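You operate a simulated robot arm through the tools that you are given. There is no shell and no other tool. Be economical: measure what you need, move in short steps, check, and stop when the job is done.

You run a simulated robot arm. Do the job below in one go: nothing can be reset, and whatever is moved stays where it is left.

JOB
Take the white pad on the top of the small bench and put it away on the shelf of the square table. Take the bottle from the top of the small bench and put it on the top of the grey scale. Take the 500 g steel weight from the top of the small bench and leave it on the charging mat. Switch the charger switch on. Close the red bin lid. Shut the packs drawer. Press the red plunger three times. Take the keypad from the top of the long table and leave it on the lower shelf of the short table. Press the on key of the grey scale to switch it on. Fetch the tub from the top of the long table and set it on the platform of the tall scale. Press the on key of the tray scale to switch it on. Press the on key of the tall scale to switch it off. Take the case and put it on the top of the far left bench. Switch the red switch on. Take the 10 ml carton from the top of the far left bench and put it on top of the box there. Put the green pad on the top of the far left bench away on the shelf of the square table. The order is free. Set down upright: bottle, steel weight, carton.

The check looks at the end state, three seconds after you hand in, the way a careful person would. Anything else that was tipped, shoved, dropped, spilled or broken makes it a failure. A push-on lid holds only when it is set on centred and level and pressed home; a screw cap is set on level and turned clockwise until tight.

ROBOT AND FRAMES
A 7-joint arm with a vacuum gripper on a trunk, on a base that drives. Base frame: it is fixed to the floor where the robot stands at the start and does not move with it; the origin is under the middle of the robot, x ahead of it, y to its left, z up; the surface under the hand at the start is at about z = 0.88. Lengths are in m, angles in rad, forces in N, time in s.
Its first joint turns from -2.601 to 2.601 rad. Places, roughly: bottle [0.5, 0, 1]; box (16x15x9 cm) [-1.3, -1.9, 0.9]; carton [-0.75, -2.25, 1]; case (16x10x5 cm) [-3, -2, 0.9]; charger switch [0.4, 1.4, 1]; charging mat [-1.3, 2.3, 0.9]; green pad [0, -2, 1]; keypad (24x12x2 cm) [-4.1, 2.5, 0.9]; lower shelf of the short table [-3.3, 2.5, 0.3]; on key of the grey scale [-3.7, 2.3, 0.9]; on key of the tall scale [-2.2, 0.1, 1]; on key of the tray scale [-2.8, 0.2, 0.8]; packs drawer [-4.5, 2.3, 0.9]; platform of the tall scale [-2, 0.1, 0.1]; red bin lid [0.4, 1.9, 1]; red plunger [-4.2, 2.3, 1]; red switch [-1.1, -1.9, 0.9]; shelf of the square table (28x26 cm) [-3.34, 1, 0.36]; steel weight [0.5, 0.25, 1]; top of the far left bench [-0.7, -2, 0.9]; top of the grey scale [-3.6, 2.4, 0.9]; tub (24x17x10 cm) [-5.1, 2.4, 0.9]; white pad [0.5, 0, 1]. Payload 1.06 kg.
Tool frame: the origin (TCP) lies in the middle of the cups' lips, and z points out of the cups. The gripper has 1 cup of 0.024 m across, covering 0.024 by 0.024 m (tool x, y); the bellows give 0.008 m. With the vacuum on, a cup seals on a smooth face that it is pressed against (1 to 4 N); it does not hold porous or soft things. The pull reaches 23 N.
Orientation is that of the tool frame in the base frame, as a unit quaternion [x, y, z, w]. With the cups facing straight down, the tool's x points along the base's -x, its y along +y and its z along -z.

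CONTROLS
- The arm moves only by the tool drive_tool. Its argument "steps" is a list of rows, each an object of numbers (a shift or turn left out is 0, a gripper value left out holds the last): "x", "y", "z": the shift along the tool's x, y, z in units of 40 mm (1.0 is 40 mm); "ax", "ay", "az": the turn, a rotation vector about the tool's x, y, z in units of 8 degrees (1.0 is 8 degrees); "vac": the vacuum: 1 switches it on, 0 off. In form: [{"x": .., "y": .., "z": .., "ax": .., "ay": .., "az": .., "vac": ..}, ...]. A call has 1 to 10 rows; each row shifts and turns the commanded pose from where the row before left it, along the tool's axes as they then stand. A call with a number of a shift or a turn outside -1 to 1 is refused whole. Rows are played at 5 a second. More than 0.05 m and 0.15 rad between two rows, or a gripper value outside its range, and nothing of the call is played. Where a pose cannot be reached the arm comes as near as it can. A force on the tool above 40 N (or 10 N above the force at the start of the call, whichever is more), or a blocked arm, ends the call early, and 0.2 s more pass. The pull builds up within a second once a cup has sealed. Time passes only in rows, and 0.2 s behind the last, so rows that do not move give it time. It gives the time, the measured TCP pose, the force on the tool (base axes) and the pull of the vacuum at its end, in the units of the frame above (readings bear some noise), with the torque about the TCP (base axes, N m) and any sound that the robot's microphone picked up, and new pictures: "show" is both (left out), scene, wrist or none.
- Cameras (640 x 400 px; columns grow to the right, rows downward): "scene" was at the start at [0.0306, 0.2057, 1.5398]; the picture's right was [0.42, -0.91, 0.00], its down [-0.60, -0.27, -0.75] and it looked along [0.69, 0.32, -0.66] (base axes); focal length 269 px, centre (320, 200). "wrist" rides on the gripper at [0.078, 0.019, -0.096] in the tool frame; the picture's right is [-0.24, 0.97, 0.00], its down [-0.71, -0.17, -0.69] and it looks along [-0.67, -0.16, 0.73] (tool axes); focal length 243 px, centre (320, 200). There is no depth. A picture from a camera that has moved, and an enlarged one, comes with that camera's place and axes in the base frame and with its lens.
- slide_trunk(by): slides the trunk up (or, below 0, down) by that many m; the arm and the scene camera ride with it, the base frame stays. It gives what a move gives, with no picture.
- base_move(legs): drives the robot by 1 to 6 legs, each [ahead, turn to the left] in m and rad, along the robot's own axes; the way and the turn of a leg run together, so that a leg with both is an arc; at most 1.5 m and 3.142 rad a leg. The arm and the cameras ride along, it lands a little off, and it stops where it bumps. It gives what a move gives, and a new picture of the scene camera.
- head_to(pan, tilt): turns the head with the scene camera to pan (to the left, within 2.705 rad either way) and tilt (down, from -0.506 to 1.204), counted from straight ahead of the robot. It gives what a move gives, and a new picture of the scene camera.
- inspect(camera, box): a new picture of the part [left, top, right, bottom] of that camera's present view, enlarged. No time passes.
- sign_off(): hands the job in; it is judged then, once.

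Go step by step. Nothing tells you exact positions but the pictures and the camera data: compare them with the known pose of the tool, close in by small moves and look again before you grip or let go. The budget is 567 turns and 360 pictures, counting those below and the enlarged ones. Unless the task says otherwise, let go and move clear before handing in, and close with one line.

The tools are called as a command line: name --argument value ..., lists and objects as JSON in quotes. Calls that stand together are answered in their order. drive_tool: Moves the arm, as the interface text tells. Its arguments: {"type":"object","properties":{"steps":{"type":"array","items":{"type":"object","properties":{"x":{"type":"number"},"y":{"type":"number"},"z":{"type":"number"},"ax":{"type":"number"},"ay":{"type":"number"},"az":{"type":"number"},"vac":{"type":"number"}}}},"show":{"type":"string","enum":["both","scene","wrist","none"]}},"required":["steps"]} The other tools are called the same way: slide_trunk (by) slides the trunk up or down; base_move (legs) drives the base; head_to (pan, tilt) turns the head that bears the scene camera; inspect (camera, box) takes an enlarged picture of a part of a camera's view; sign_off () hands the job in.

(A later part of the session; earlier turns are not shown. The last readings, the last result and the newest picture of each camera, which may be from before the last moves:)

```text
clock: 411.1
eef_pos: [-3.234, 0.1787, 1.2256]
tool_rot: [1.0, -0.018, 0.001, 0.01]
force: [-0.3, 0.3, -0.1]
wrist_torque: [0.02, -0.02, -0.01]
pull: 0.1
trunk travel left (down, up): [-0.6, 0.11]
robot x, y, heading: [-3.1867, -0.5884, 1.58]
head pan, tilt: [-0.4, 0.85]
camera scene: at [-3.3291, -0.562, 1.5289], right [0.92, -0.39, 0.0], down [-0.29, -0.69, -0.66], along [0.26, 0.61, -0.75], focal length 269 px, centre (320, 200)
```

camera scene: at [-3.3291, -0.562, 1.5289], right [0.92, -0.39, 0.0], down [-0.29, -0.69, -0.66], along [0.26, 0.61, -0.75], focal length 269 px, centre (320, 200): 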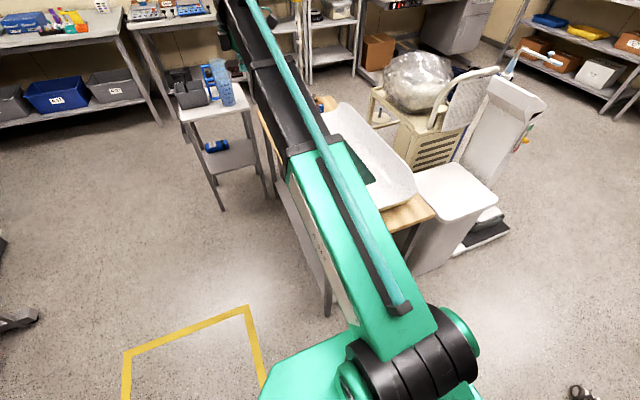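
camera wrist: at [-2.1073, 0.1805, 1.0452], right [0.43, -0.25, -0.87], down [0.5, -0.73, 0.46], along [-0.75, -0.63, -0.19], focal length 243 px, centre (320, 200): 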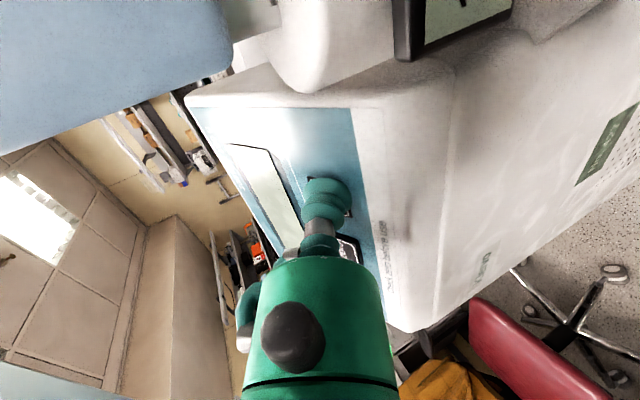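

drive_tool --steps '[{"x": 1}, {"x": 1}, {"x": 1}, {"x": 1}, {"x": 1}, {"x": 1}, {"x": 1}, {"x": 1}, {"x": 1}, {"x": 1}]' --show "none"

drive_tool --steps '[{"x": 1}, {"x": 1}, {"x": 1}, {"x": 0.5, "ay": -0.5}, {"ay": -1}, {"ay": -1}, {"ay": -0.6}, {"z": 1}]' --show "both"

```text
clock: 413.3
eef_pos: [-2.8321, 0.1636, 1.2278]
tool_rot: [1.0, -0.018, 0.001, 0.01]
force: [0.0, -0.2, 0.6]
wrist_torque: [-0.02, 0.0, 0.01]
pull: 0.0
trunk travel left (down, up): [-0.6, 0.11]
robot x, y, heading: [-3.1857, -0.59, 1.575]
head pan, tilt: [-0.4, 0.85]
```

```text
clock: 415.1
eef_pos: [-2.7077, 0.1762, 1.1484]
tool_rot: [0.987, -0.024, -0.159, -0.015]
force: [0.3, -0.4, -0.3]
wrist_torque: [-0.02, -0.01, -0.03]
pull: 0.0
out of reach, approached as far as the arm can: row 5, 6, 7
trunk travel left (down, up): [-0.6, 0.11]
robot x, y, heading: [-3.1868, -0.588, 1.579]
head pan, tilt: [-0.4, 0.85]
camera scene: at [-3.3291, -0.5621, 1.5289], right [0.92, -0.39, 0.0], down [-0.29, -0.69, -0.66], along [0.26, 0.61, -0.75], focal length 269 px, centre (320, 200)
camera wrist: at [-2.6052, 0.1513, 1.2117], right [-0.27, -0.96, 0.05], down [-0.45, 0.18, 0.88], along [-0.85, 0.22, -0.48], focal length 243 px, centre (320, 200)
```

scene: 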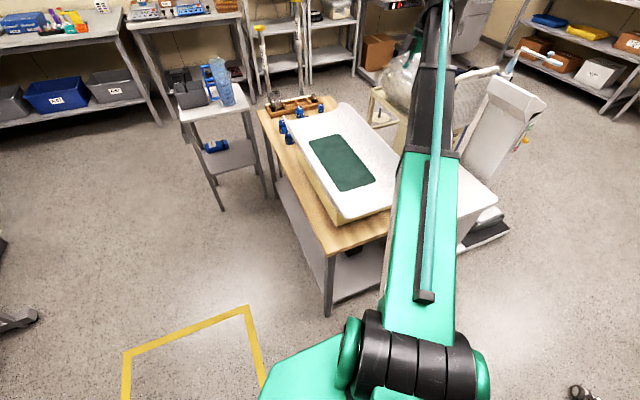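
wrist: 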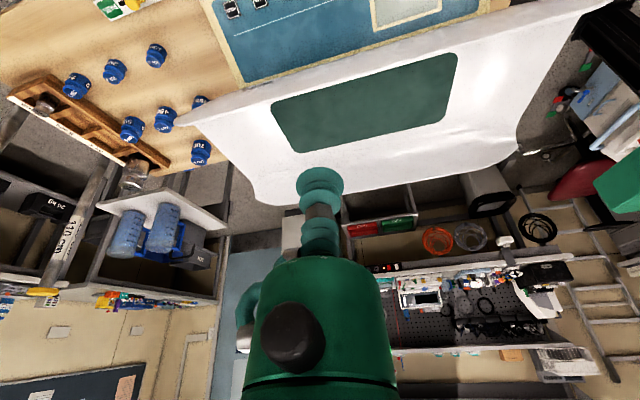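

base_move --legs '[[0.08, 0]]'

drive_tool --steps '[{"y": 1}, {"y": 1, "ay": -0.6}, {"y": 0.2}]' --show "none"

```text
clock: 416.2
eef_pos: [-2.7084, 0.2597, 1.1468]
tool_rot: [0.987, -0.023, -0.16, -0.014]
force: [0.4, -0.1, -0.2]
wrist_torque: [-0.02, -0.02, 0.04]
pull: 0.1
trunk travel left (down, up): [-0.6, 0.11]
robot x, y, heading: [-3.1903, -0.5049, 1.571]
head pan, tilt: [-0.4, 0.85]
camera scene: at [-3.3288, -0.4802, 1.5289], right [0.92, -0.39, 0.0], down [-0.29, -0.69, -0.66], along [0.26, 0.61, -0.75], focal length 269 px, centre (320, 200)
```

scene: 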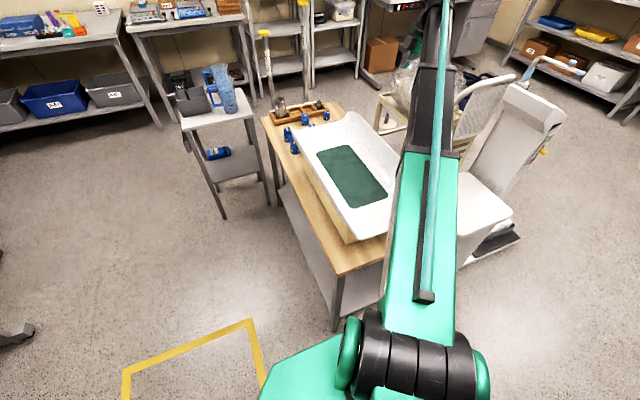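

```text
clock: 417.0
eef_pos: [-2.7144, 0.1789, 1.1245]
tool_rot: [0.98, -0.024, -0.198, -0.019]
force: [-0.3, -0.3, -0.2]
wrist_torque: [0.0, 0.06, 0.0]
pull: 0.1
out of reach, approached as far as the arm can: row 2, 3
trunk travel left (down, up): [-0.6, 0.11]
robot x, y, heading: [-3.1904, -0.5107, 1.57]
head pan, tilt: [-0.4, 0.85]
```

drive_tool --steps '[{"z": 0.89, "x": 0.38, "y": 0.12}, {"z": 0.89, "x": 0.38, "y": 0.12}, {"z": 0.89, "x": 0.38, "y": 0.12}, {"z": 0.89, "x": 0.38, "y": 0.12}]' --show "wrist"

```text
clock: 418.0
eef_pos: [-2.7171, 0.164, 0.9681]
tool_rot: [0.979, -0.022, -0.2, -0.015]
force: [0.2, -0.3, 0.3]
wrist_torque: [0.01, -0.01, 0.01]
pull: 0.1
trunk travel left (down, up): [-0.6, 0.11]
robot x, y, heading: [-3.1858, -0.5078, 1.575]
head pan, tilt: [-0.4, 0.85]
camera wrist: at [-2.6088, 0.1377, 1.0246], right [-0.27, -0.96, 0.07], down [-0.37, 0.17, 0.91], along [-0.89, 0.21, -0.4], focal length 243 px, centre (320, 200)
```

wrist: 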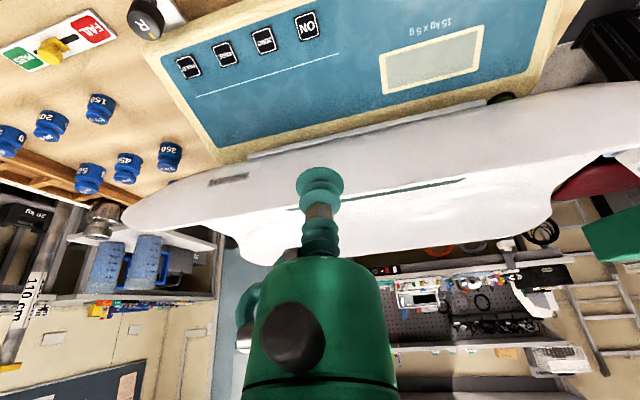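

drive_tool --steps '[{"z": 0.9, "x": 0.33}, {"z": 0.9, "x": 0.33}, {"z": 0.9, "x": 0.33}, {"z": 0.34}]' --show "wrist"

```text
clock: 419.0
eef_pos: [-2.7283, 0.1675, 0.8434]
tool_rot: [0.979, -0.022, -0.201, -0.015]
force: [0.1, -0.2, 0.3]
wrist_torque: [0.01, 0.01, 0.0]
pull: 0.2
trunk travel left (down, up): [-0.6, 0.11]
robot x, y, heading: [-3.1887, -0.5063, 1.576]
head pan, tilt: [-0.4, 0.85]
camera wrist: at [-2.6197, 0.1411, 0.8973], right [-0.26, -0.96, 0.07], down [-0.37, 0.17, 0.91], along [-0.89, 0.21, -0.4], focal length 243 px, centre (320, 200)
```

wrist: 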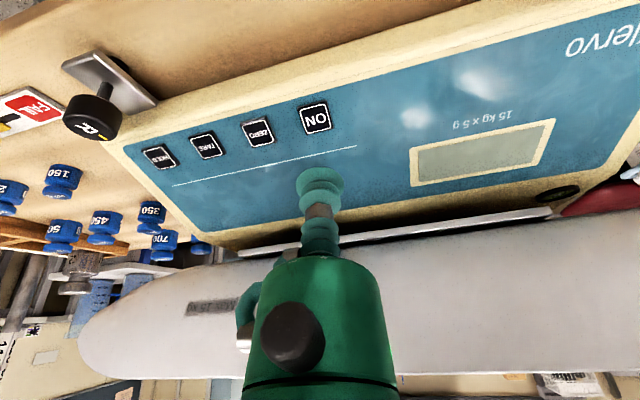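

drive_tool --steps '[{"x": 0.2, "z": 0.5}, {"z": 0.5}, {"z": 0.25}, {"z": 0.15}]' --show "none"

```text
clock: 420.0
eef_pos: [-2.7428, 0.1675, 0.7879]
tool_rot: [0.979, -0.023, -0.2, -0.015]
force: [-0.6, 0.4, -0.5]
wrist_torque: [0.0, 0.04, -0.03]
pull: 0.0
trunk travel left (down, up): [-0.6, 0.11]
robot x, y, heading: [-3.1897, -0.5125, 1.572]
head pan, tilt: [-0.4, 0.85]
```

drive_tool --steps '[{"z": 0.15}, {"z": 0.15}]' --show "wrist"

```text
clock: 420.6
eef_pos: [-2.7471, 0.1697, 0.7768]
tool_rot: [0.979, -0.022, -0.201, -0.015]
force: [0.5, -0.7, 0.7]
wrist_torque: [-0.02, -0.01, 0.01]
pull: 0.0
trunk travel left (down, up): [-0.6, 0.11]
robot x, y, heading: [-3.1892, -0.5138, 1.574]
head pan, tilt: [-0.4, 0.85]
camera wrist: at [-2.6389, 0.1433, 0.8321], right [-0.27, -0.96, 0.07], down [-0.37, 0.17, 0.91], along [-0.89, 0.22, -0.4], focal length 243 px, centre (320, 200)
```

wrist: 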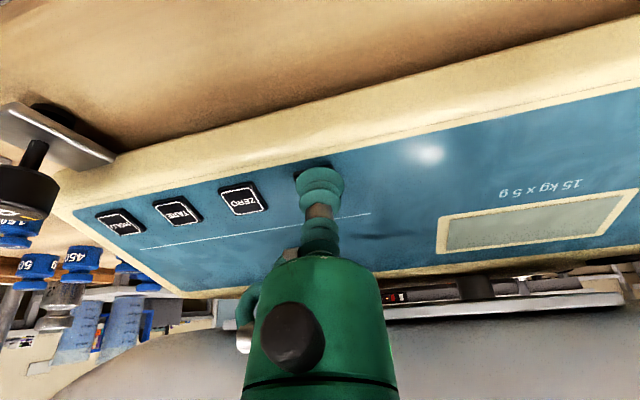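

On the key; press further.

drive_tool --steps '[{"z": 0.12}, {"z": 0.1}, {"z": 0.1}]' --show "none"

```text
clock: 421.4
eef_pos: [-2.7524, 0.1703, 0.7656]
tool_rot: [0.979, -0.022, -0.201, -0.015]
force: [2.8, 0.6, 2.5]
wrist_torque: [-0.03, 0.03, 0.03]
pull: 0.2
trunk travel left (down, up): [-0.6, 0.11]
robot x, y, heading: [-3.1849, -0.5088, 1.571]
head pan, tilt: [-0.4, 0.85]
heard: click
```

Clicked. I withdraw and look at the display.

drive_tool --steps '[{"z": -1}, {"z": -1}, {"z": -1}, {"z": -0.5}]' --show "wrist"

```text
clock: 422.4
eef_pos: [-2.6976, 0.1628, 0.8935]
tool_rot: [0.979, -0.022, -0.201, -0.014]
force: [0.2, -0.2, -0.8]
wrist_torque: [0.0, 0.01, -0.02]
pull: 0.0
trunk travel left (down, up): [-0.6, 0.11]
robot x, y, heading: [-3.1867, -0.5097, 1.571]
head pan, tilt: [-0.4, 0.85]
camera wrist: at [-2.5893, 0.1383, 0.9488], right [-0.27, -0.96, 0.07], down [-0.37, 0.17, 0.91], along [-0.89, 0.21, -0.4], focal length 243 px, centre (320, 200)
```

wrist: 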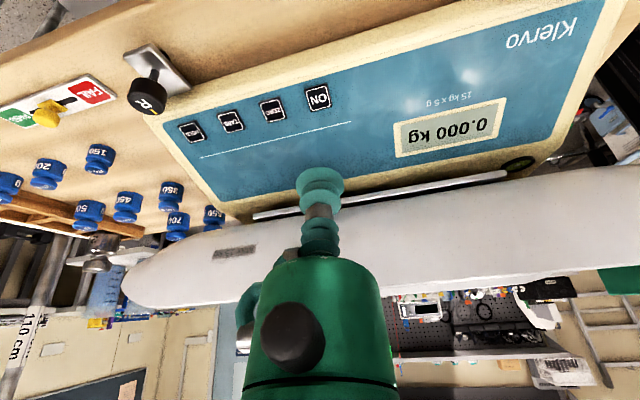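

The tray scale is on (0.000 kg). I rise, straighten the tool and look for the case to the south.

drive_tool --steps '[{"z": -0.92, "x": -0.38}, {"z": -0.92, "x": -0.38}, {"z": -0.92, "x": -0.38}, {"z": -0.92, "x": -0.38}, {"z": -0.92, "x": -0.38}, {"z": -0.92, "x": -0.38}, {"z": -0.92, "x": -0.38}, {"z": -0.92, "x": -0.38}]' --show "none"

drive_tool --steps '[{"ay": 1}, {"ay": 1, "x": -0.5}, {"ay": 0.9, "x": -1}, {"x": -1}, {"x": -1}, {"x": -1}, {"x": -1}, {"x": -1}, {"x": -1}, {"x": -1}]' --show "none"

head_to --pan 2.6 --tilt 0.6

```text
clock: 424.2
eef_pos: [-2.6997, 0.1856, 1.152]
tool_rot: [0.981, -0.026, -0.19, -0.032]
force: [0.2, -0.1, 0.4]
wrist_torque: [-0.02, -0.01, -0.01]
pull: 0.2
out of reach, approached as far as the arm can: row 6, 7, 8
trunk travel left (down, up): [-0.6, 0.11]
robot x, y, heading: [-3.1895, -0.5075, 1.574]
head pan, tilt: [-0.4, 0.85]
```

```text
clock: 426.4
eef_pos: [-3.04, 0.2022, 1.1611]
tool_rot: [1.0, -0.026, 0.0, -0.011]
force: [-0.5, 0.5, -0.8]
wrist_torque: [0.01, 0.02, 0.03]
pull: 0.2
trunk travel left (down, up): [-0.6, 0.11]
robot x, y, heading: [-3.187, -0.5092, 1.572]
head pan, tilt: [-0.4, 0.85]
```

```text
clock: 429.0
eef_pos: [-3.0402, 0.2018, 1.1614]
tool_rot: [1.0, -0.026, 0.0, -0.01]
force: [0.9, 0.6, 0.5]
wrist_torque: [0.0, 0.02, 0.01]
pull: 0.1
trunk travel left (down, up): [-0.6, 0.11]
robot x, y, heading: [-3.1882, -0.5109, 1.572]
head pan, tilt: [2.601, 0.6]
camera scene: at [-3.4049, -0.6294, 1.5498], right [-0.86, 0.51, 0.0], down [0.29, 0.48, -0.83], along [-0.42, -0.71, -0.56], focal length 269 px, centre (320, 200)
```

scene: 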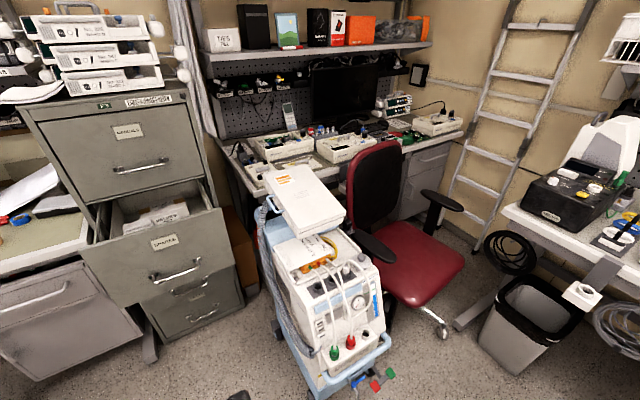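

head_to --pan -2.7 --tilt 0.6

inspect --camera "scene" --box '[300, 60, 640, 260]'

```text
clock: 433.1
eef_pos: [-3.04, 0.2012, 1.1608]
tool_rot: [1.0, -0.026, 0.001, -0.01]
force: [-0.1, 0.7, 1.0]
wrist_torque: [0.0, 0.01, 0.0]
pull: 0.0
trunk travel left (down, up): [-0.6, 0.11]
robot x, y, heading: [-3.187, -0.5088, 1.572]
head pan, tilt: [-2.7, 0.6]
camera scene: at [-3.3215, -0.6334, 1.5498], right [-0.9, -0.43, 0.0], down [-0.24, 0.51, -0.83], along [0.35, -0.75, -0.56], focal length 269 px, centre (320, 200)
```

scene: 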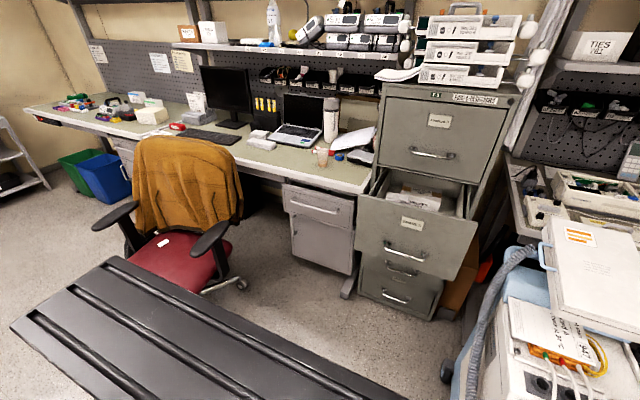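

```text
1.88 times, centred on (470, 160) of scene
camera zoom: at [-3.3215, -0.6334, 1.5498], right [-0.9, -0.43, 0.0], down [-0.24, 0.51, -0.83], along [0.35, -0.75, -0.56], focal length 506 px, centre (38, 275)
```

zoom: 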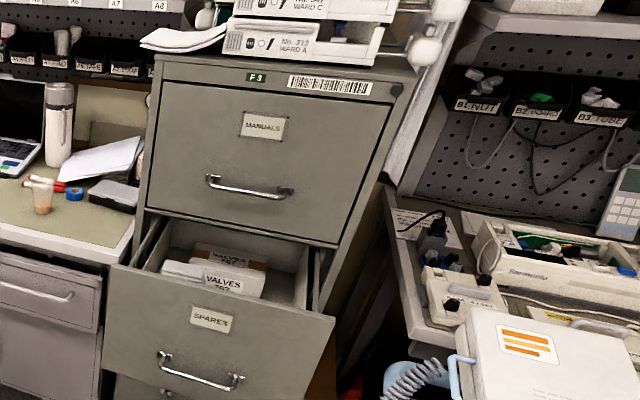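

inspect --camera "scene" --box '[300, 120, 400, 190]'

```text
5.71 times, centred on (350, 155) of scene
camera zoom: at [-3.3215, -0.6334, 1.5498], right [-0.9, -0.43, 0.0], down [-0.24, 0.51, -0.83], along [0.35, -0.75, -0.56], focal length 1536 px, centre (149, 457)
```

zoom: 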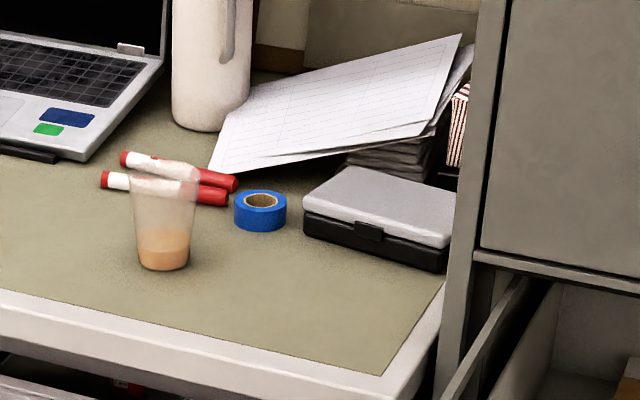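

The silver-lidded case is on the desk near (-2.95, -1.97). I back up, turn right and line up with it.

drive_tool --steps '[{"z": -1, "ax": -0.15}, {"z": -0.5}]' --show "none"

base_move --legs '[[-0.17, 0], [0, -3.1]]'

head_to --pan 0.1 --tilt 0.8

```text
clock: 433.7
eef_pos: [-3.0393, 0.2002, 1.2217]
tool_rot: [1.0, -0.025, 0.0, 0.0]
force: [1.1, 0.5, 0.7]
wrist_torque: [0.0, -0.02, 0.04]
pull: 0.1
trunk travel left (down, up): [-0.6, 0.11]
robot x, y, heading: [-3.1861, -0.5102, 1.576]
head pan, tilt: [-2.7, 0.6]
```

```text
clock: 442.5
eef_pos: [-3.3245, -1.3915, 1.2213]
tool_rot: [0.017, 1.0, 0.0, 0.0]
force: [-0.1, 0.3, -0.6]
wrist_torque: [-0.02, 0.0, 0.0]
pull: 0.0
trunk travel left (down, up): [-0.6, 0.11]
robot x, y, heading: [-3.187, -0.6777, -1.549]
head pan, tilt: [-2.7, 0.6]
camera scene: at [-3.0595, -0.5509, 1.5498], right [0.9, 0.44, 0.0], down [0.25, -0.51, -0.83], along [-0.37, 0.74, -0.56], focal length 269 px, centre (320, 200)
```

scene: 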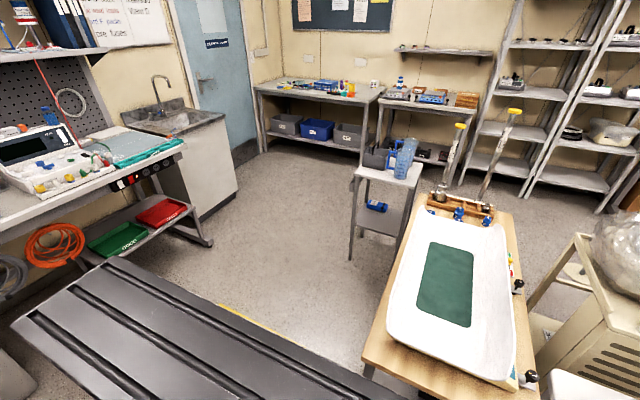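

```text
clock: 445.0
eef_pos: [-3.3243, -1.3905, 1.2206]
tool_rot: [0.017, 1.0, 0.0, 0.0]
force: [0.8, -0.5, -0.5]
wrist_torque: [0.0, -0.01, -0.01]
pull: 0.0
trunk travel left (down, up): [-0.6, 0.11]
robot x, y, heading: [-3.1896, -0.6783, -1.55]
head pan, tilt: [0.099, 0.799]
camera scene: at [-3.0107, -0.7102, 1.5329], right [-0.99, -0.12, 0.0], down [-0.08, 0.71, -0.7], along [0.08, -0.69, -0.72], focal length 269 px, centre (320, 200)
```

scene: 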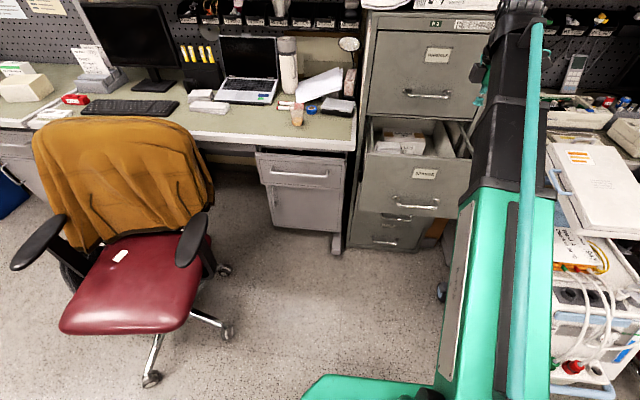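

drive_tool --steps '[{"x": -1}, {"x": -1}, {"x": -1}, {"x": -1}, {"x": -1}, {"x": -1}, {"x": -1}, {"x": -1}, {"x": -1}, {"x": -0.3}]' --show "none"

base_move --legs '[[0.46, 0]]'

drive_tool --steps '[{"z": 1}, {"z": 0.5}]' --show "wrist"

```text
clock: 447.2
eef_pos: [-2.953, -1.4036, 1.2212]
tool_rot: [0.017, 1.0, -0.001, 0.0]
force: [0.7, -0.8, 0.3]
wrist_torque: [-0.01, 0.01, -0.02]
pull: 0.1
trunk travel left (down, up): [-0.6, 0.11]
robot x, y, heading: [-3.1862, -0.68, -1.554]
head pan, tilt: [0.099, 0.799]
```

```text
clock: 449.9
eef_pos: [-2.9449, -1.863, 1.2202]
tool_rot: [0.016, 1.0, 0.0, 0.0]
force: [-0.5, 0.3, -0.3]
wrist_torque: [-0.02, 0.02, 0.02]
pull: 0.0
trunk travel left (down, up): [-0.6, 0.11]
robot x, y, heading: [-3.1816, -1.1386, -1.551]
head pan, tilt: [0.099, 0.799]
camera scene: at [-3.0018, -1.1703, 1.5329], right [-0.99, -0.12, 0.0], down [-0.08, 0.71, -0.7], along [0.08, -0.69, -0.72], focal length 269 px, centre (320, 200)
```

scene: 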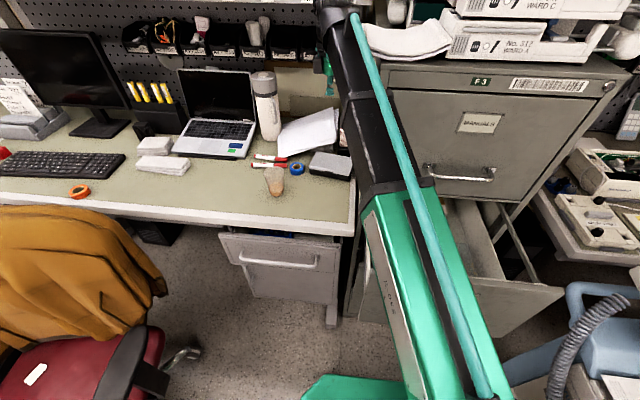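

```text
clock: 450.5
eef_pos: [-2.9436, -1.8627, 1.1596]
tool_rot: [0.016, 1.0, -0.001, 0.0]
force: [-0.2, 0.1, -0.3]
wrist_torque: [0.0, -0.05, 0.02]
pull: 0.0
trunk travel left (down, up): [-0.6, 0.11]
robot x, y, heading: [-3.1812, -1.1365, -1.554]
head pan, tilt: [0.099, 0.799]
camera wrist: at [-3.0219, -1.842, 1.2541], right [0.27, 0.96, 0.0], down [0.7, -0.19, 0.68], along [0.66, -0.18, -0.73], focal length 243 px, centre (320, 200)
```

wrist: 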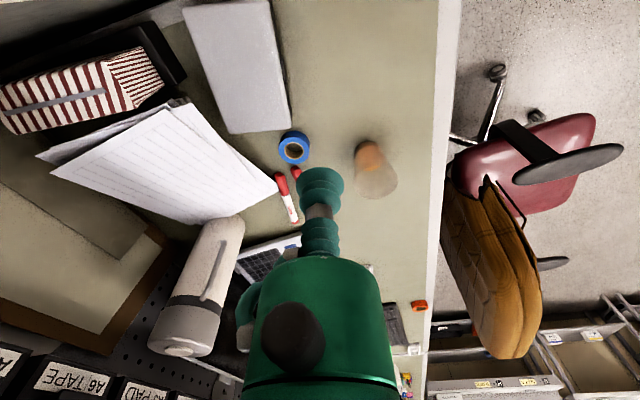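

The filing cabinet is right next to the case, so I turn the wrist so its camera faces me before coming down.

drive_tool --steps '[{"az": 1}, {"az": 1}, {"az": 1}, {"az": 1}, {"az": 1}, {"az": 1}, {"az": 1}, {"az": 1}, {"az": 1}, {"az": 1}]' --show "none"

drive_tool --steps '[{"az": 1}, {"az": 0.25}, {"x": -1}, {"x": -1}, {"x": -0.6}, {"z": 1}, {"z": 1}]' --show "both"

```text
clock: 452.7
eef_pos: [-2.9442, -1.8635, 1.1613]
tool_rot: [0.657, 0.754, 0.001, -0.001]
force: [0.7, -0.5, 0.4]
wrist_torque: [0.02, -0.01, 0.01]
pull: 0.1
trunk travel left (down, up): [-0.6, 0.11]
robot x, y, heading: [-3.1797, -1.1396, -1.554]
head pan, tilt: [0.099, 0.799]
```

```text
clock: 454.3
eef_pos: [-2.9478, -1.9679, 1.0808]
tool_rot: [0.719, 0.695, 0.0, 0.001]
force: [0.2, 0.4, -0.8]
wrist_torque: [0.01, 0.0, 0.02]
pull: 0.0
trunk travel left (down, up): [-0.6, 0.11]
robot x, y, heading: [-3.1795, -1.1371, -1.549]
head pan, tilt: [0.099, 0.799]
camera scene: at [-3.0017, -1.17, 1.5329], right [-0.99, -0.12, 0.0], down [-0.08, 0.71, -0.7], along [0.08, -0.69, -0.72], focal length 269 px, centre (320, 200)
camera wrist: at [-2.9266, -1.89, 1.1748], right [0.96, -0.27, 0.0], down [-0.19, -0.7, 0.68], along [-0.18, -0.66, -0.73], focal length 243 px, centre (320, 200)
```

scene: 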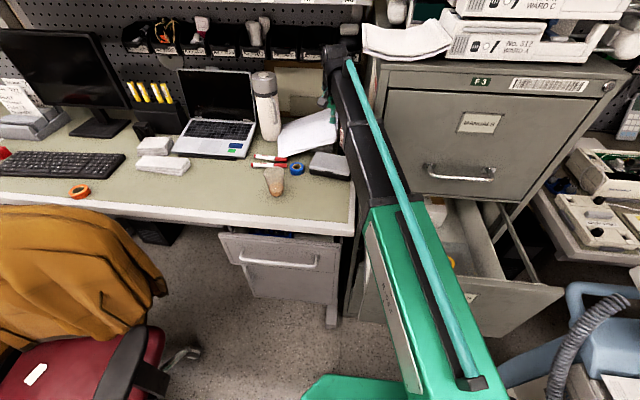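
wrist: 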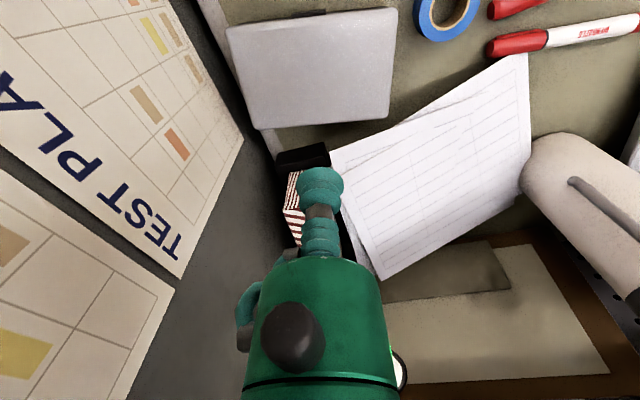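

drive_tool --steps '[{"x": 0.3}, {"z": 1}, {"z": 1}, {"z": 0.8, "vac": 1}, {"z": 0.25}, {"z": 0.2}]' --show "wrist"

```text
clock: 455.7
eef_pos: [-2.9474, -1.9541, 0.9504]
tool_rot: [0.719, 0.695, 0.0, 0.0]
force: [-0.1, -0.2, -0.5]
wrist_torque: [-0.02, -0.01, 0.02]
pull: 0.0
trunk travel left (down, up): [-0.6, 0.11]
robot x, y, heading: [-3.1801, -1.141, -1.555]
head pan, tilt: [0.099, 0.799]
camera wrist: at [-2.926, -1.8775, 1.0448], right [0.96, -0.27, 0.0], down [-0.19, -0.7, 0.69], along [-0.18, -0.66, -0.73], focal length 243 px, centre (320, 200)
```

wrist: 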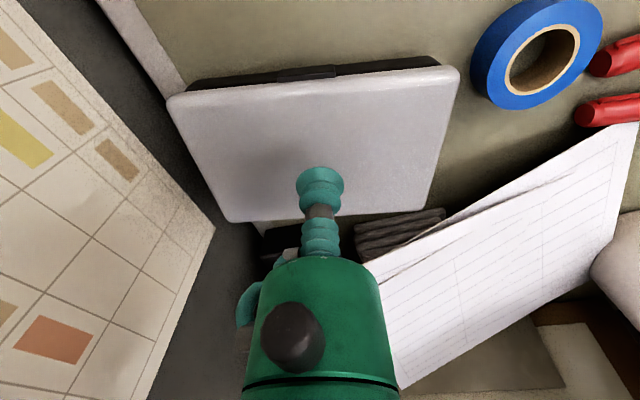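

drive_tool --steps '[{"z": 0.2}, {"z": 0.2}, {"z": 0.15}, {"z": 0.1}]' --show "none"

```text
clock: 456.7
eef_pos: [-2.9471, -1.955, 0.9247]
tool_rot: [0.718, 0.696, 0.0, 0.0]
force: [-0.2, 0.0, 0.2]
wrist_torque: [0.01, -0.03, 0.0]
pull: 23.1
trunk travel left (down, up): [-0.6, 0.11]
robot x, y, heading: [-3.1771, -1.1407, -1.553]
head pan, tilt: [0.099, 0.799]
```

Sealed on the lid. Lift.

drive_tool --steps '[{"z": -0.3}, {"z": -0.7}, {"z": -1}, {"z": -1}, {"z": -1}, {"z": -1}, {"z": -1}, {"z": -1}]' --show "both"

```text
clock: 458.5
eef_pos: [-2.9474, -1.9549, 1.2045]
tool_rot: [0.719, 0.695, 0.0, -0.001]
force: [0.8, -0.4, -2.0]
wrist_torque: [0.01, 0.01, 0.01]
pull: 23.0
trunk travel left (down, up): [-0.6, 0.11]
robot x, y, heading: [-3.181, -1.1374, -1.554]
head pan, tilt: [0.099, 0.799]
camera scene: at [-3.0015, -1.1698, 1.5328], right [-0.99, -0.12, 0.0], down [-0.09, 0.71, -0.7], along [0.08, -0.69, -0.72], focal length 269 px, centre (320, 200)
camera wrist: at [-2.9255, -1.8782, 1.2989], right [0.96, -0.27, 0.0], down [-0.19, -0.7, 0.68], along [-0.18, -0.66, -0.73], focal length 243 px, centre (320, 200)
```

scene: 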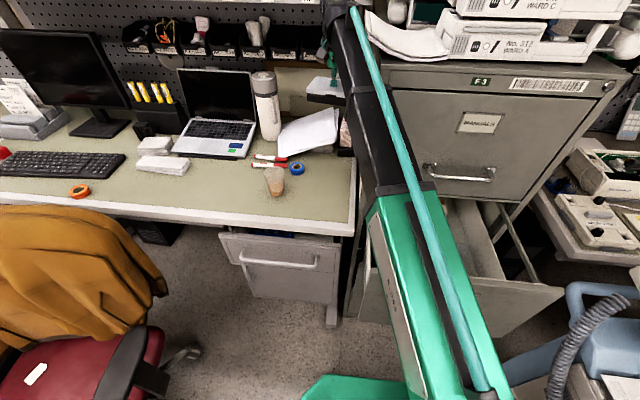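
wrist: 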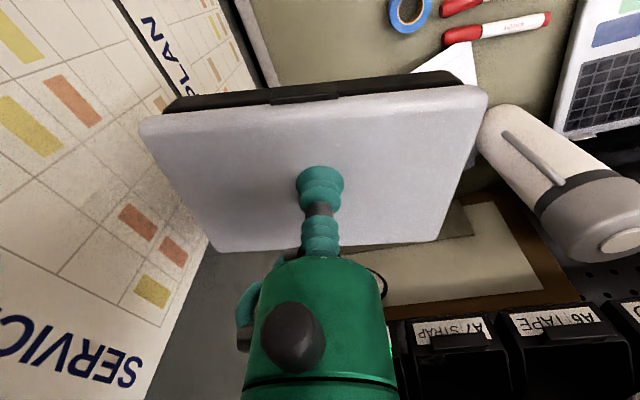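

drive_tool --steps '[{"x": 1}, {"x": 1}, {"y": -0.5}]' --show "none"

base_move --legs '[[-0.47, 0], [0, 1.63], [1.5, 0]]'

base_move --legs '[[0.95, 0], [0, -1.64]]'

head_to --pan 0 --tilt 0.7

```text
clock: 459.3
eef_pos: [-2.9629, -1.873, 1.2036]
tool_rot: [0.719, 0.695, 0.0, -0.001]
force: [1.6, 0.8, -2.1]
wrist_torque: [0.01, 0.0, 0.0]
pull: 23.0
trunk travel left (down, up): [-0.6, 0.11]
robot x, y, heading: [-3.1813, -1.1374, -1.549]
head pan, tilt: [0.099, 0.799]
```

```text
clock: 470.4
eef_pos: [-1.5209, -0.3465, 1.2039]
tool_rot: [-0.01, 1.0, 0.0, -0.002]
force: [-0.3, 0.9, -1.8]
wrist_torque: [0.02, 0.03, 0.0]
pull: 22.7
trunk travel left (down, up): [-0.6, 0.11]
robot x, y, heading: [-2.2462, -0.5996, 0.07]
head pan, tilt: [0.099, 0.799]
stopped in leg 3: the robot was blocked; the commanded pose is now the measured one
camera scene: at [-2.2218, -0.418, 1.5328], right [0.17, -0.99, 0.0], down [-0.71, -0.12, -0.7], along [0.69, 0.12, -0.72], focal length 269 px, centre (320, 200)
```

scene: 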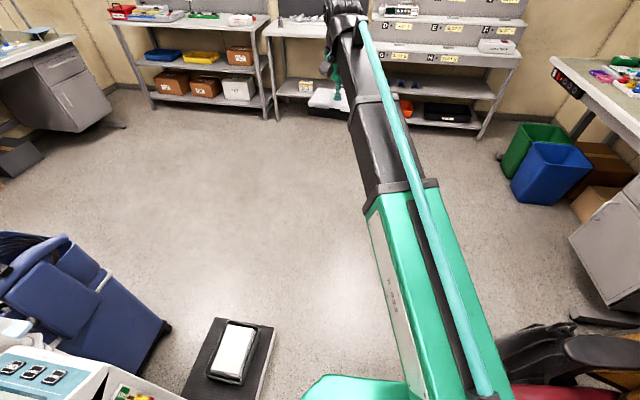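

```text
clock: 479.3
eef_pos: [-1.1015, -1.2698, 1.205]
tool_rot: [0.725, 0.689, 0.0, 0.0]
force: [-0.2, 0.2, -2.6]
wrist_torque: [0.01, -0.03, 0.0]
pull: 23.2
trunk travel left (down, up): [-0.6, 0.11]
robot x, y, heading: [-1.304, -0.5284, -1.568]
head pan, tilt: [0.099, 0.799]
camera scene: at [-1.1269, -0.5658, 1.5329], right [-0.99, -0.1, 0.0], down [-0.07, 0.71, -0.7], along [0.07, -0.69, -0.72], focal length 269 px, centre (320, 200)
```

scene: 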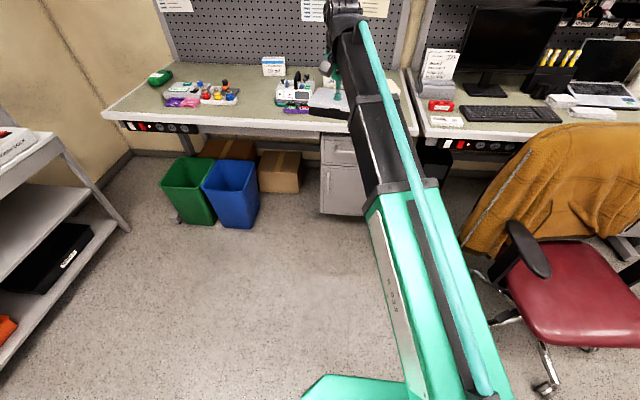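

```text
clock: 480.0
eef_pos: [-1.101, -1.2696, 1.2043]
tool_rot: [0.724, 0.69, 0.0, 0.0]
force: [-1.2, -0.5, -2.5]
wrist_torque: [0.0, -0.01, 0.03]
pull: 22.8
trunk travel left (down, up): [-0.6, 0.11]
robot x, y, heading: [-1.3052, -0.5328, -1.566]
head pan, tilt: [0.0, 0.7]
camera scene: at [-1.1347, -0.5704, 1.5411], right [-1.0, 0.0, 0.0], down [0.0, 0.64, -0.76], along [0.0, -0.76, -0.64], focal length 269 px, centre (320, 200)
```

scene: 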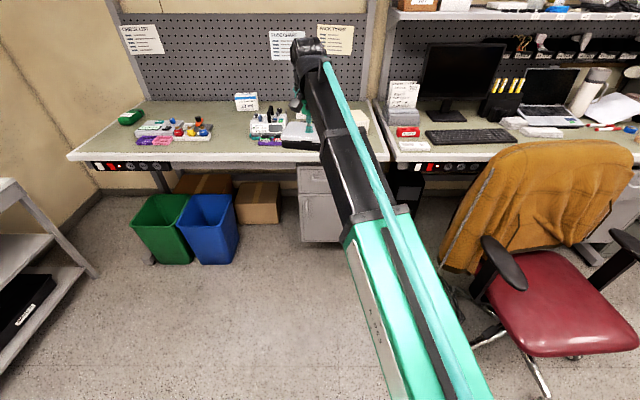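

Now at the far left bench. I inspect what stands where.

base_move --legs '[[0, 0.6], [0.5, 0], [0, -0.6]]'

inspect --camera "scene" --box '[40, 80, 440, 240]'

```text
clock: 486.2
eef_pos: [-0.8104, -1.6855, 1.2061]
tool_rot: [0.723, 0.691, -0.001, 0.0]
force: [1.2, -0.3, -1.0]
wrist_torque: [0.01, -0.01, -0.01]
pull: 22.9
trunk travel left (down, up): [-0.6, 0.11]
robot x, y, heading: [-1.0164, -0.9473, -1.564]
head pan, tilt: [0.0, 0.7]
camera scene: at [-0.8465, -0.9866, 1.5412], right [-1.0, -0.01, 0.0], down [0.0, 0.64, -0.76], along [0.0, -0.76, -0.64], focal length 269 px, centre (320, 200)
```

scene: 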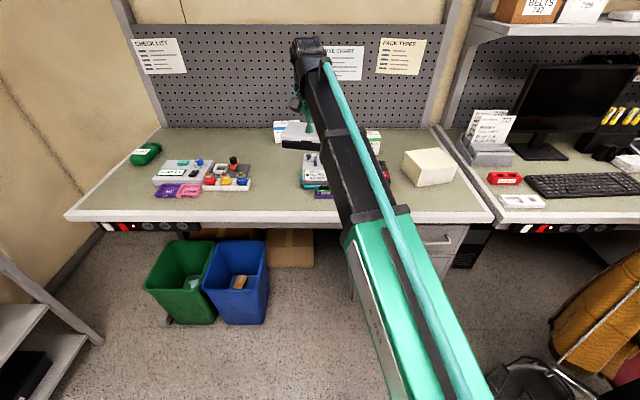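

```text
1.60 times, centred on (240, 160) of scene
camera zoom: at [-0.8465, -0.9866, 1.5412], right [-1.0, -0.01, 0.0], down [0.0, 0.64, -0.76], along [0.0, -0.76, -0.64], focal length 430 px, centre (448, 264)
```

zoom: 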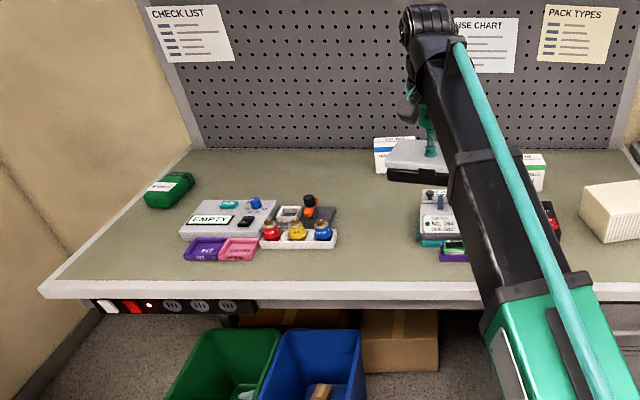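

drive_tool --steps '[{"y": 1}, {"y": 1}, {"y": 1}, {"y": 0.9}, {"x": -0.8}, {"x": -0.7}, {"z": 1}, {"z": 1}, {"z": 1}, {"z": 1}]' --show "both"

```text
clock: 488.4
eef_pos: [-0.6576, -1.7522, 1.0448]
tool_rot: [0.723, 0.691, 0.0, 0.0]
force: [-0.3, 0.6, -2.5]
wrist_torque: [-0.01, -0.02, 0.02]
pull: 22.8
trunk travel left (down, up): [-0.6, 0.11]
robot x, y, heading: [-1.0158, -0.9481, -1.565]
head pan, tilt: [0.0, 0.7]
camera scene: at [-0.846, -0.9867, 1.5411], right [-1.0, -0.01, 0.0], down [0.0, 0.64, -0.76], along [0.0, -0.76, -0.64], focal length 269 px, centre (320, 200)
camera wrist: at [-0.6357, -1.6759, 1.1385], right [0.96, -0.28, 0.0], down [-0.2, -0.7, 0.68], along [-0.19, -0.66, -0.73], focal length 243 px, centre (320, 200)
```

scene: 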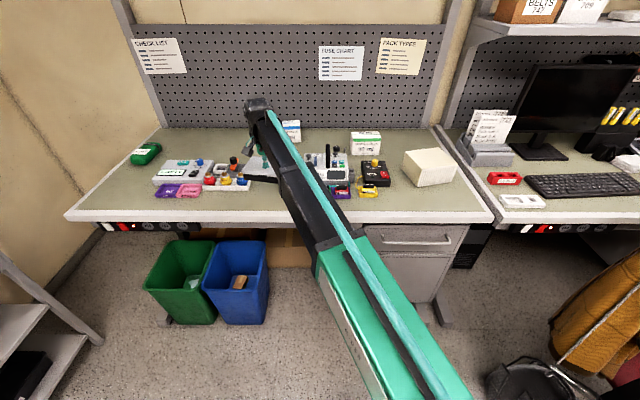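
wrist: 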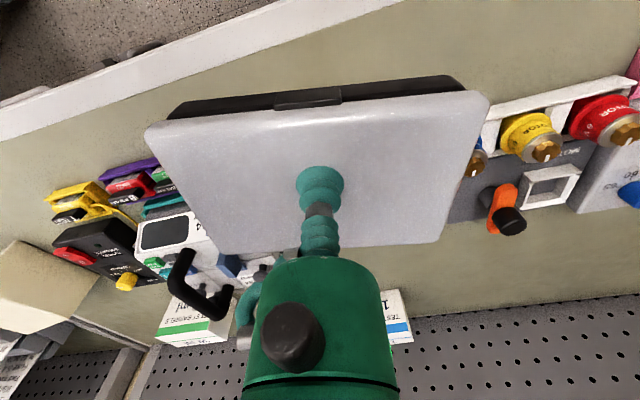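

drive_tool --steps '[{"z": 1}, {"z": 1}, {"z": 0.4}, {"z": 0.2}]' --show "none"

drive_tool --steps '[{"z": 0.2}, {"z": 0.15}]' --show "wrist"

```text
clock: 489.4
eef_pos: [-0.6568, -1.7524, 0.9393]
tool_rot: [0.723, 0.691, 0.0, 0.0]
force: [0.4, 0.5, -1.9]
wrist_torque: [0.01, -0.03, 0.06]
pull: 22.9
trunk travel left (down, up): [-0.6, 0.11]
robot x, y, heading: [-1.0194, -0.9489, -1.564]
head pan, tilt: [0.0, 0.7]
```

```text
clock: 490.0
eef_pos: [-0.6588, -1.7526, 0.9256]
tool_rot: [0.723, 0.691, 0.0, 0.0]
force: [0.2, 0.2, -2.0]
wrist_torque: [0.02, -0.03, -0.02]
pull: 22.7
trunk travel left (down, up): [-0.6, 0.11]
robot x, y, heading: [-1.0162, -0.947, -1.566]
head pan, tilt: [0.0, 0.7]
camera wrist: at [-0.6358, -1.6756, 1.0203], right [0.96, -0.28, 0.0], down [-0.2, -0.7, 0.68], along [-0.19, -0.66, -0.73], focal length 243 px, centre (320, 200)
```

wrist: 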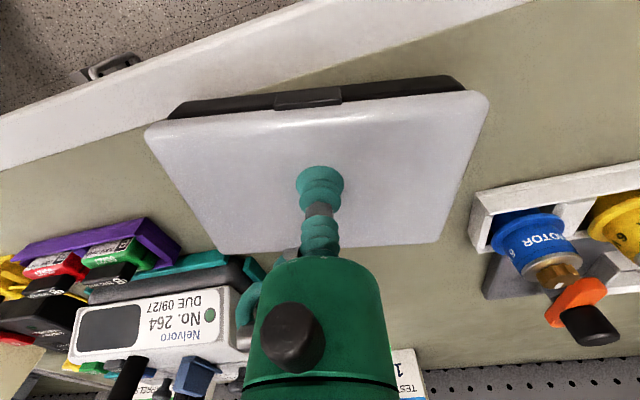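

drive_tool --steps '[{"z": 0.12}, {"z": 0.1}, {"z": 0.1}]' --show "none"

```text
clock: 490.8
eef_pos: [-0.6579, -1.752, 0.9157]
tool_rot: [0.723, 0.691, 0.001, 0.002]
force: [3.3, -6.9, 20.7]
wrist_torque: [0.04, 0.03, 0.01]
pull: 23.4
trunk travel left (down, up): [-0.6, 0.11]
robot x, y, heading: [-1.0147, -0.9485, -1.565]
head pan, tilt: [0.0, 0.7]
```

Down on the bench. Release and lift.

drive_tool --steps '[{"z": -0.12, "vac": 0}, {}, {}, {}, {"z": -0.3}, {"z": -1}, {"z": -1}, {"z": -1}, {"z": -1}, {"z": -1}]' --show "wrist"

inspect --camera "scene" --box '[200, 100, 480, 230]'

```text
clock: 493.0
eef_pos: [-0.6579, -1.7542, 1.1312]
tool_rot: [0.723, 0.691, 0.0, 0.0]
force: [-0.4, 0.5, 0.2]
wrist_torque: [-0.01, -0.02, 0.01]
pull: 0.1
trunk travel left (down, up): [-0.6, 0.11]
robot x, y, heading: [-1.0159, -0.9468, -1.566]
head pan, tilt: [0.0, 0.7]
camera wrist: at [-0.6355, -1.6765, 1.2257], right [0.96, -0.28, 0.0], down [-0.2, -0.7, 0.68], along [-0.19, -0.66, -0.73], focal length 243 px, centre (320, 200)
```

wrist: 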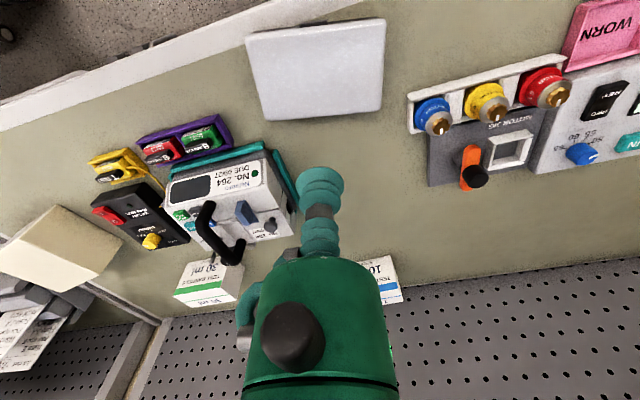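

```text
2.29 times, centred on (340, 165) of scene
camera zoom: at [-0.8463, -0.9862, 1.5411], right [-1.0, -0.01, 0.0], down [0.0, 0.64, -0.77], along [0.0, -0.77, -0.64], focal length 615 px, centre (274, 280)
```

zoom: 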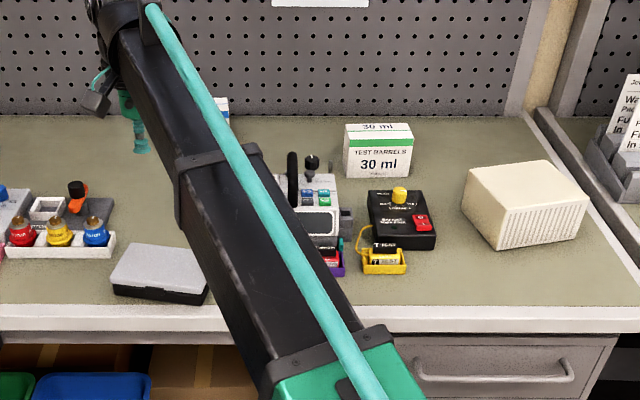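

The case is placed. I retract and move closer for the red switch and the carton.

drive_tool --steps '[{"x": 1}, {"x": 1}, {"x": 1}, {"x": 1}, {"y": -1}, {"y": -1}, {"y": -1}, {"y": -1}]' --show "none"

base_move --legs '[[0, 0.3], [0.38, 0], [0, -0.3]]'

head_to --pan 0 --tilt 0.8

```text
clock: 494.8
eef_pos: [-0.8108, -1.5846, 1.1312]
tool_rot: [0.723, 0.691, 0.001, 0.0]
force: [0.4, 0.1, 0.3]
wrist_torque: [-0.01, -0.01, 0.0]
pull: 0.1
trunk travel left (down, up): [-0.6, 0.11]
robot x, y, heading: [-1.0115, -0.9454, -1.569]
head pan, tilt: [0.0, 0.7]
```

```text
clock: 499.2
eef_pos: [-0.6974, -1.9482, 1.1309]
tool_rot: [0.724, 0.69, -0.001, 0.0]
force: [-0.4, -0.2, 0.2]
wrist_torque: [0.03, 0.02, -0.01]
pull: 0.1
trunk travel left (down, up): [-0.6, 0.11]
robot x, y, heading: [-0.9065, -1.3099, -1.571]
head pan, tilt: [0.0, 0.7]
camera scene: at [-0.7317, -1.3495, 1.5411], right [-1.0, 0.0, 0.0], down [0.0, 0.64, -0.76], along [0.0, -0.76, -0.64], focal length 269 px, centre (320, 200)
```

scene: 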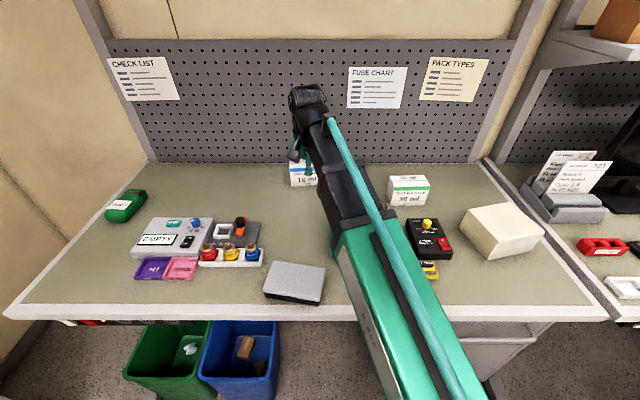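

```text
clock: 499.9
eef_pos: [-0.6973, -1.9481, 1.131]
tool_rot: [0.725, 0.689, 0.0, 0.0]
force: [0.5, 0.4, -0.3]
wrist_torque: [0.02, 0.02, -0.01]
pull: 0.1
trunk travel left (down, up): [-0.6, 0.11]
robot x, y, heading: [-0.9007, -1.3088, -1.565]
head pan, tilt: [0.0, 0.799]
camera scene: at [-0.7316, -1.3451, 1.5329], right [-1.0, 0.0, 0.0], down [0.0, 0.72, -0.7], along [0.0, -0.7, -0.72], focal length 269 px, centre (320, 200)
```

scene: 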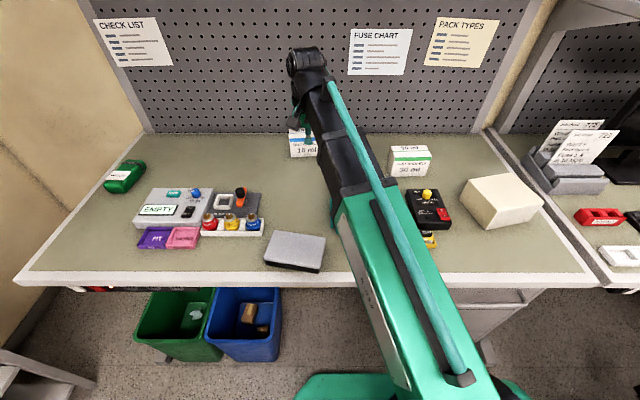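

inspect --camera "scene" --box '[260, 110, 460, 235]'

drive_tool --steps '[{"x": -1}, {"x": -1}, {"x": -1}, {"x": -1}]' --show "wrist"

```text
3.20 times, centred on (360, 172) of scene
camera zoom: at [-0.7316, -1.3451, 1.5329], right [-1.0, 0.0, 0.0], down [0.0, 0.72, -0.7], along [0.0, -0.7, -0.72], focal length 860 px, centre (192, 288)
```

zoom: 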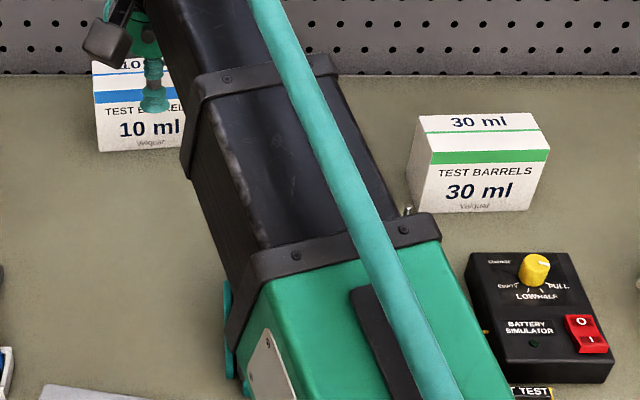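

```text
clock: 500.9
eef_pos: [-0.7041, -2.1089, 1.1307]
tool_rot: [0.724, 0.69, 0.0, 0.001]
force: [0.4, -0.3, -0.1]
wrist_torque: [0.0, -0.03, 0.01]
pull: 0.2
trunk travel left (down, up): [-0.6, 0.11]
robot x, y, heading: [-0.901, -1.3071, -1.564]
head pan, tilt: [0.0, 0.799]
camera wrist: at [-0.6817, -2.0316, 1.225], right [0.96, -0.28, 0.0], down [-0.21, -0.7, 0.68], along [-0.19, -0.66, -0.73], focal length 243 px, centre (320, 200)
```

wrist: 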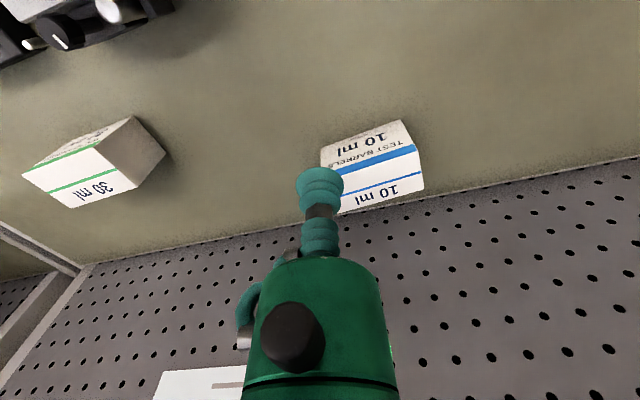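

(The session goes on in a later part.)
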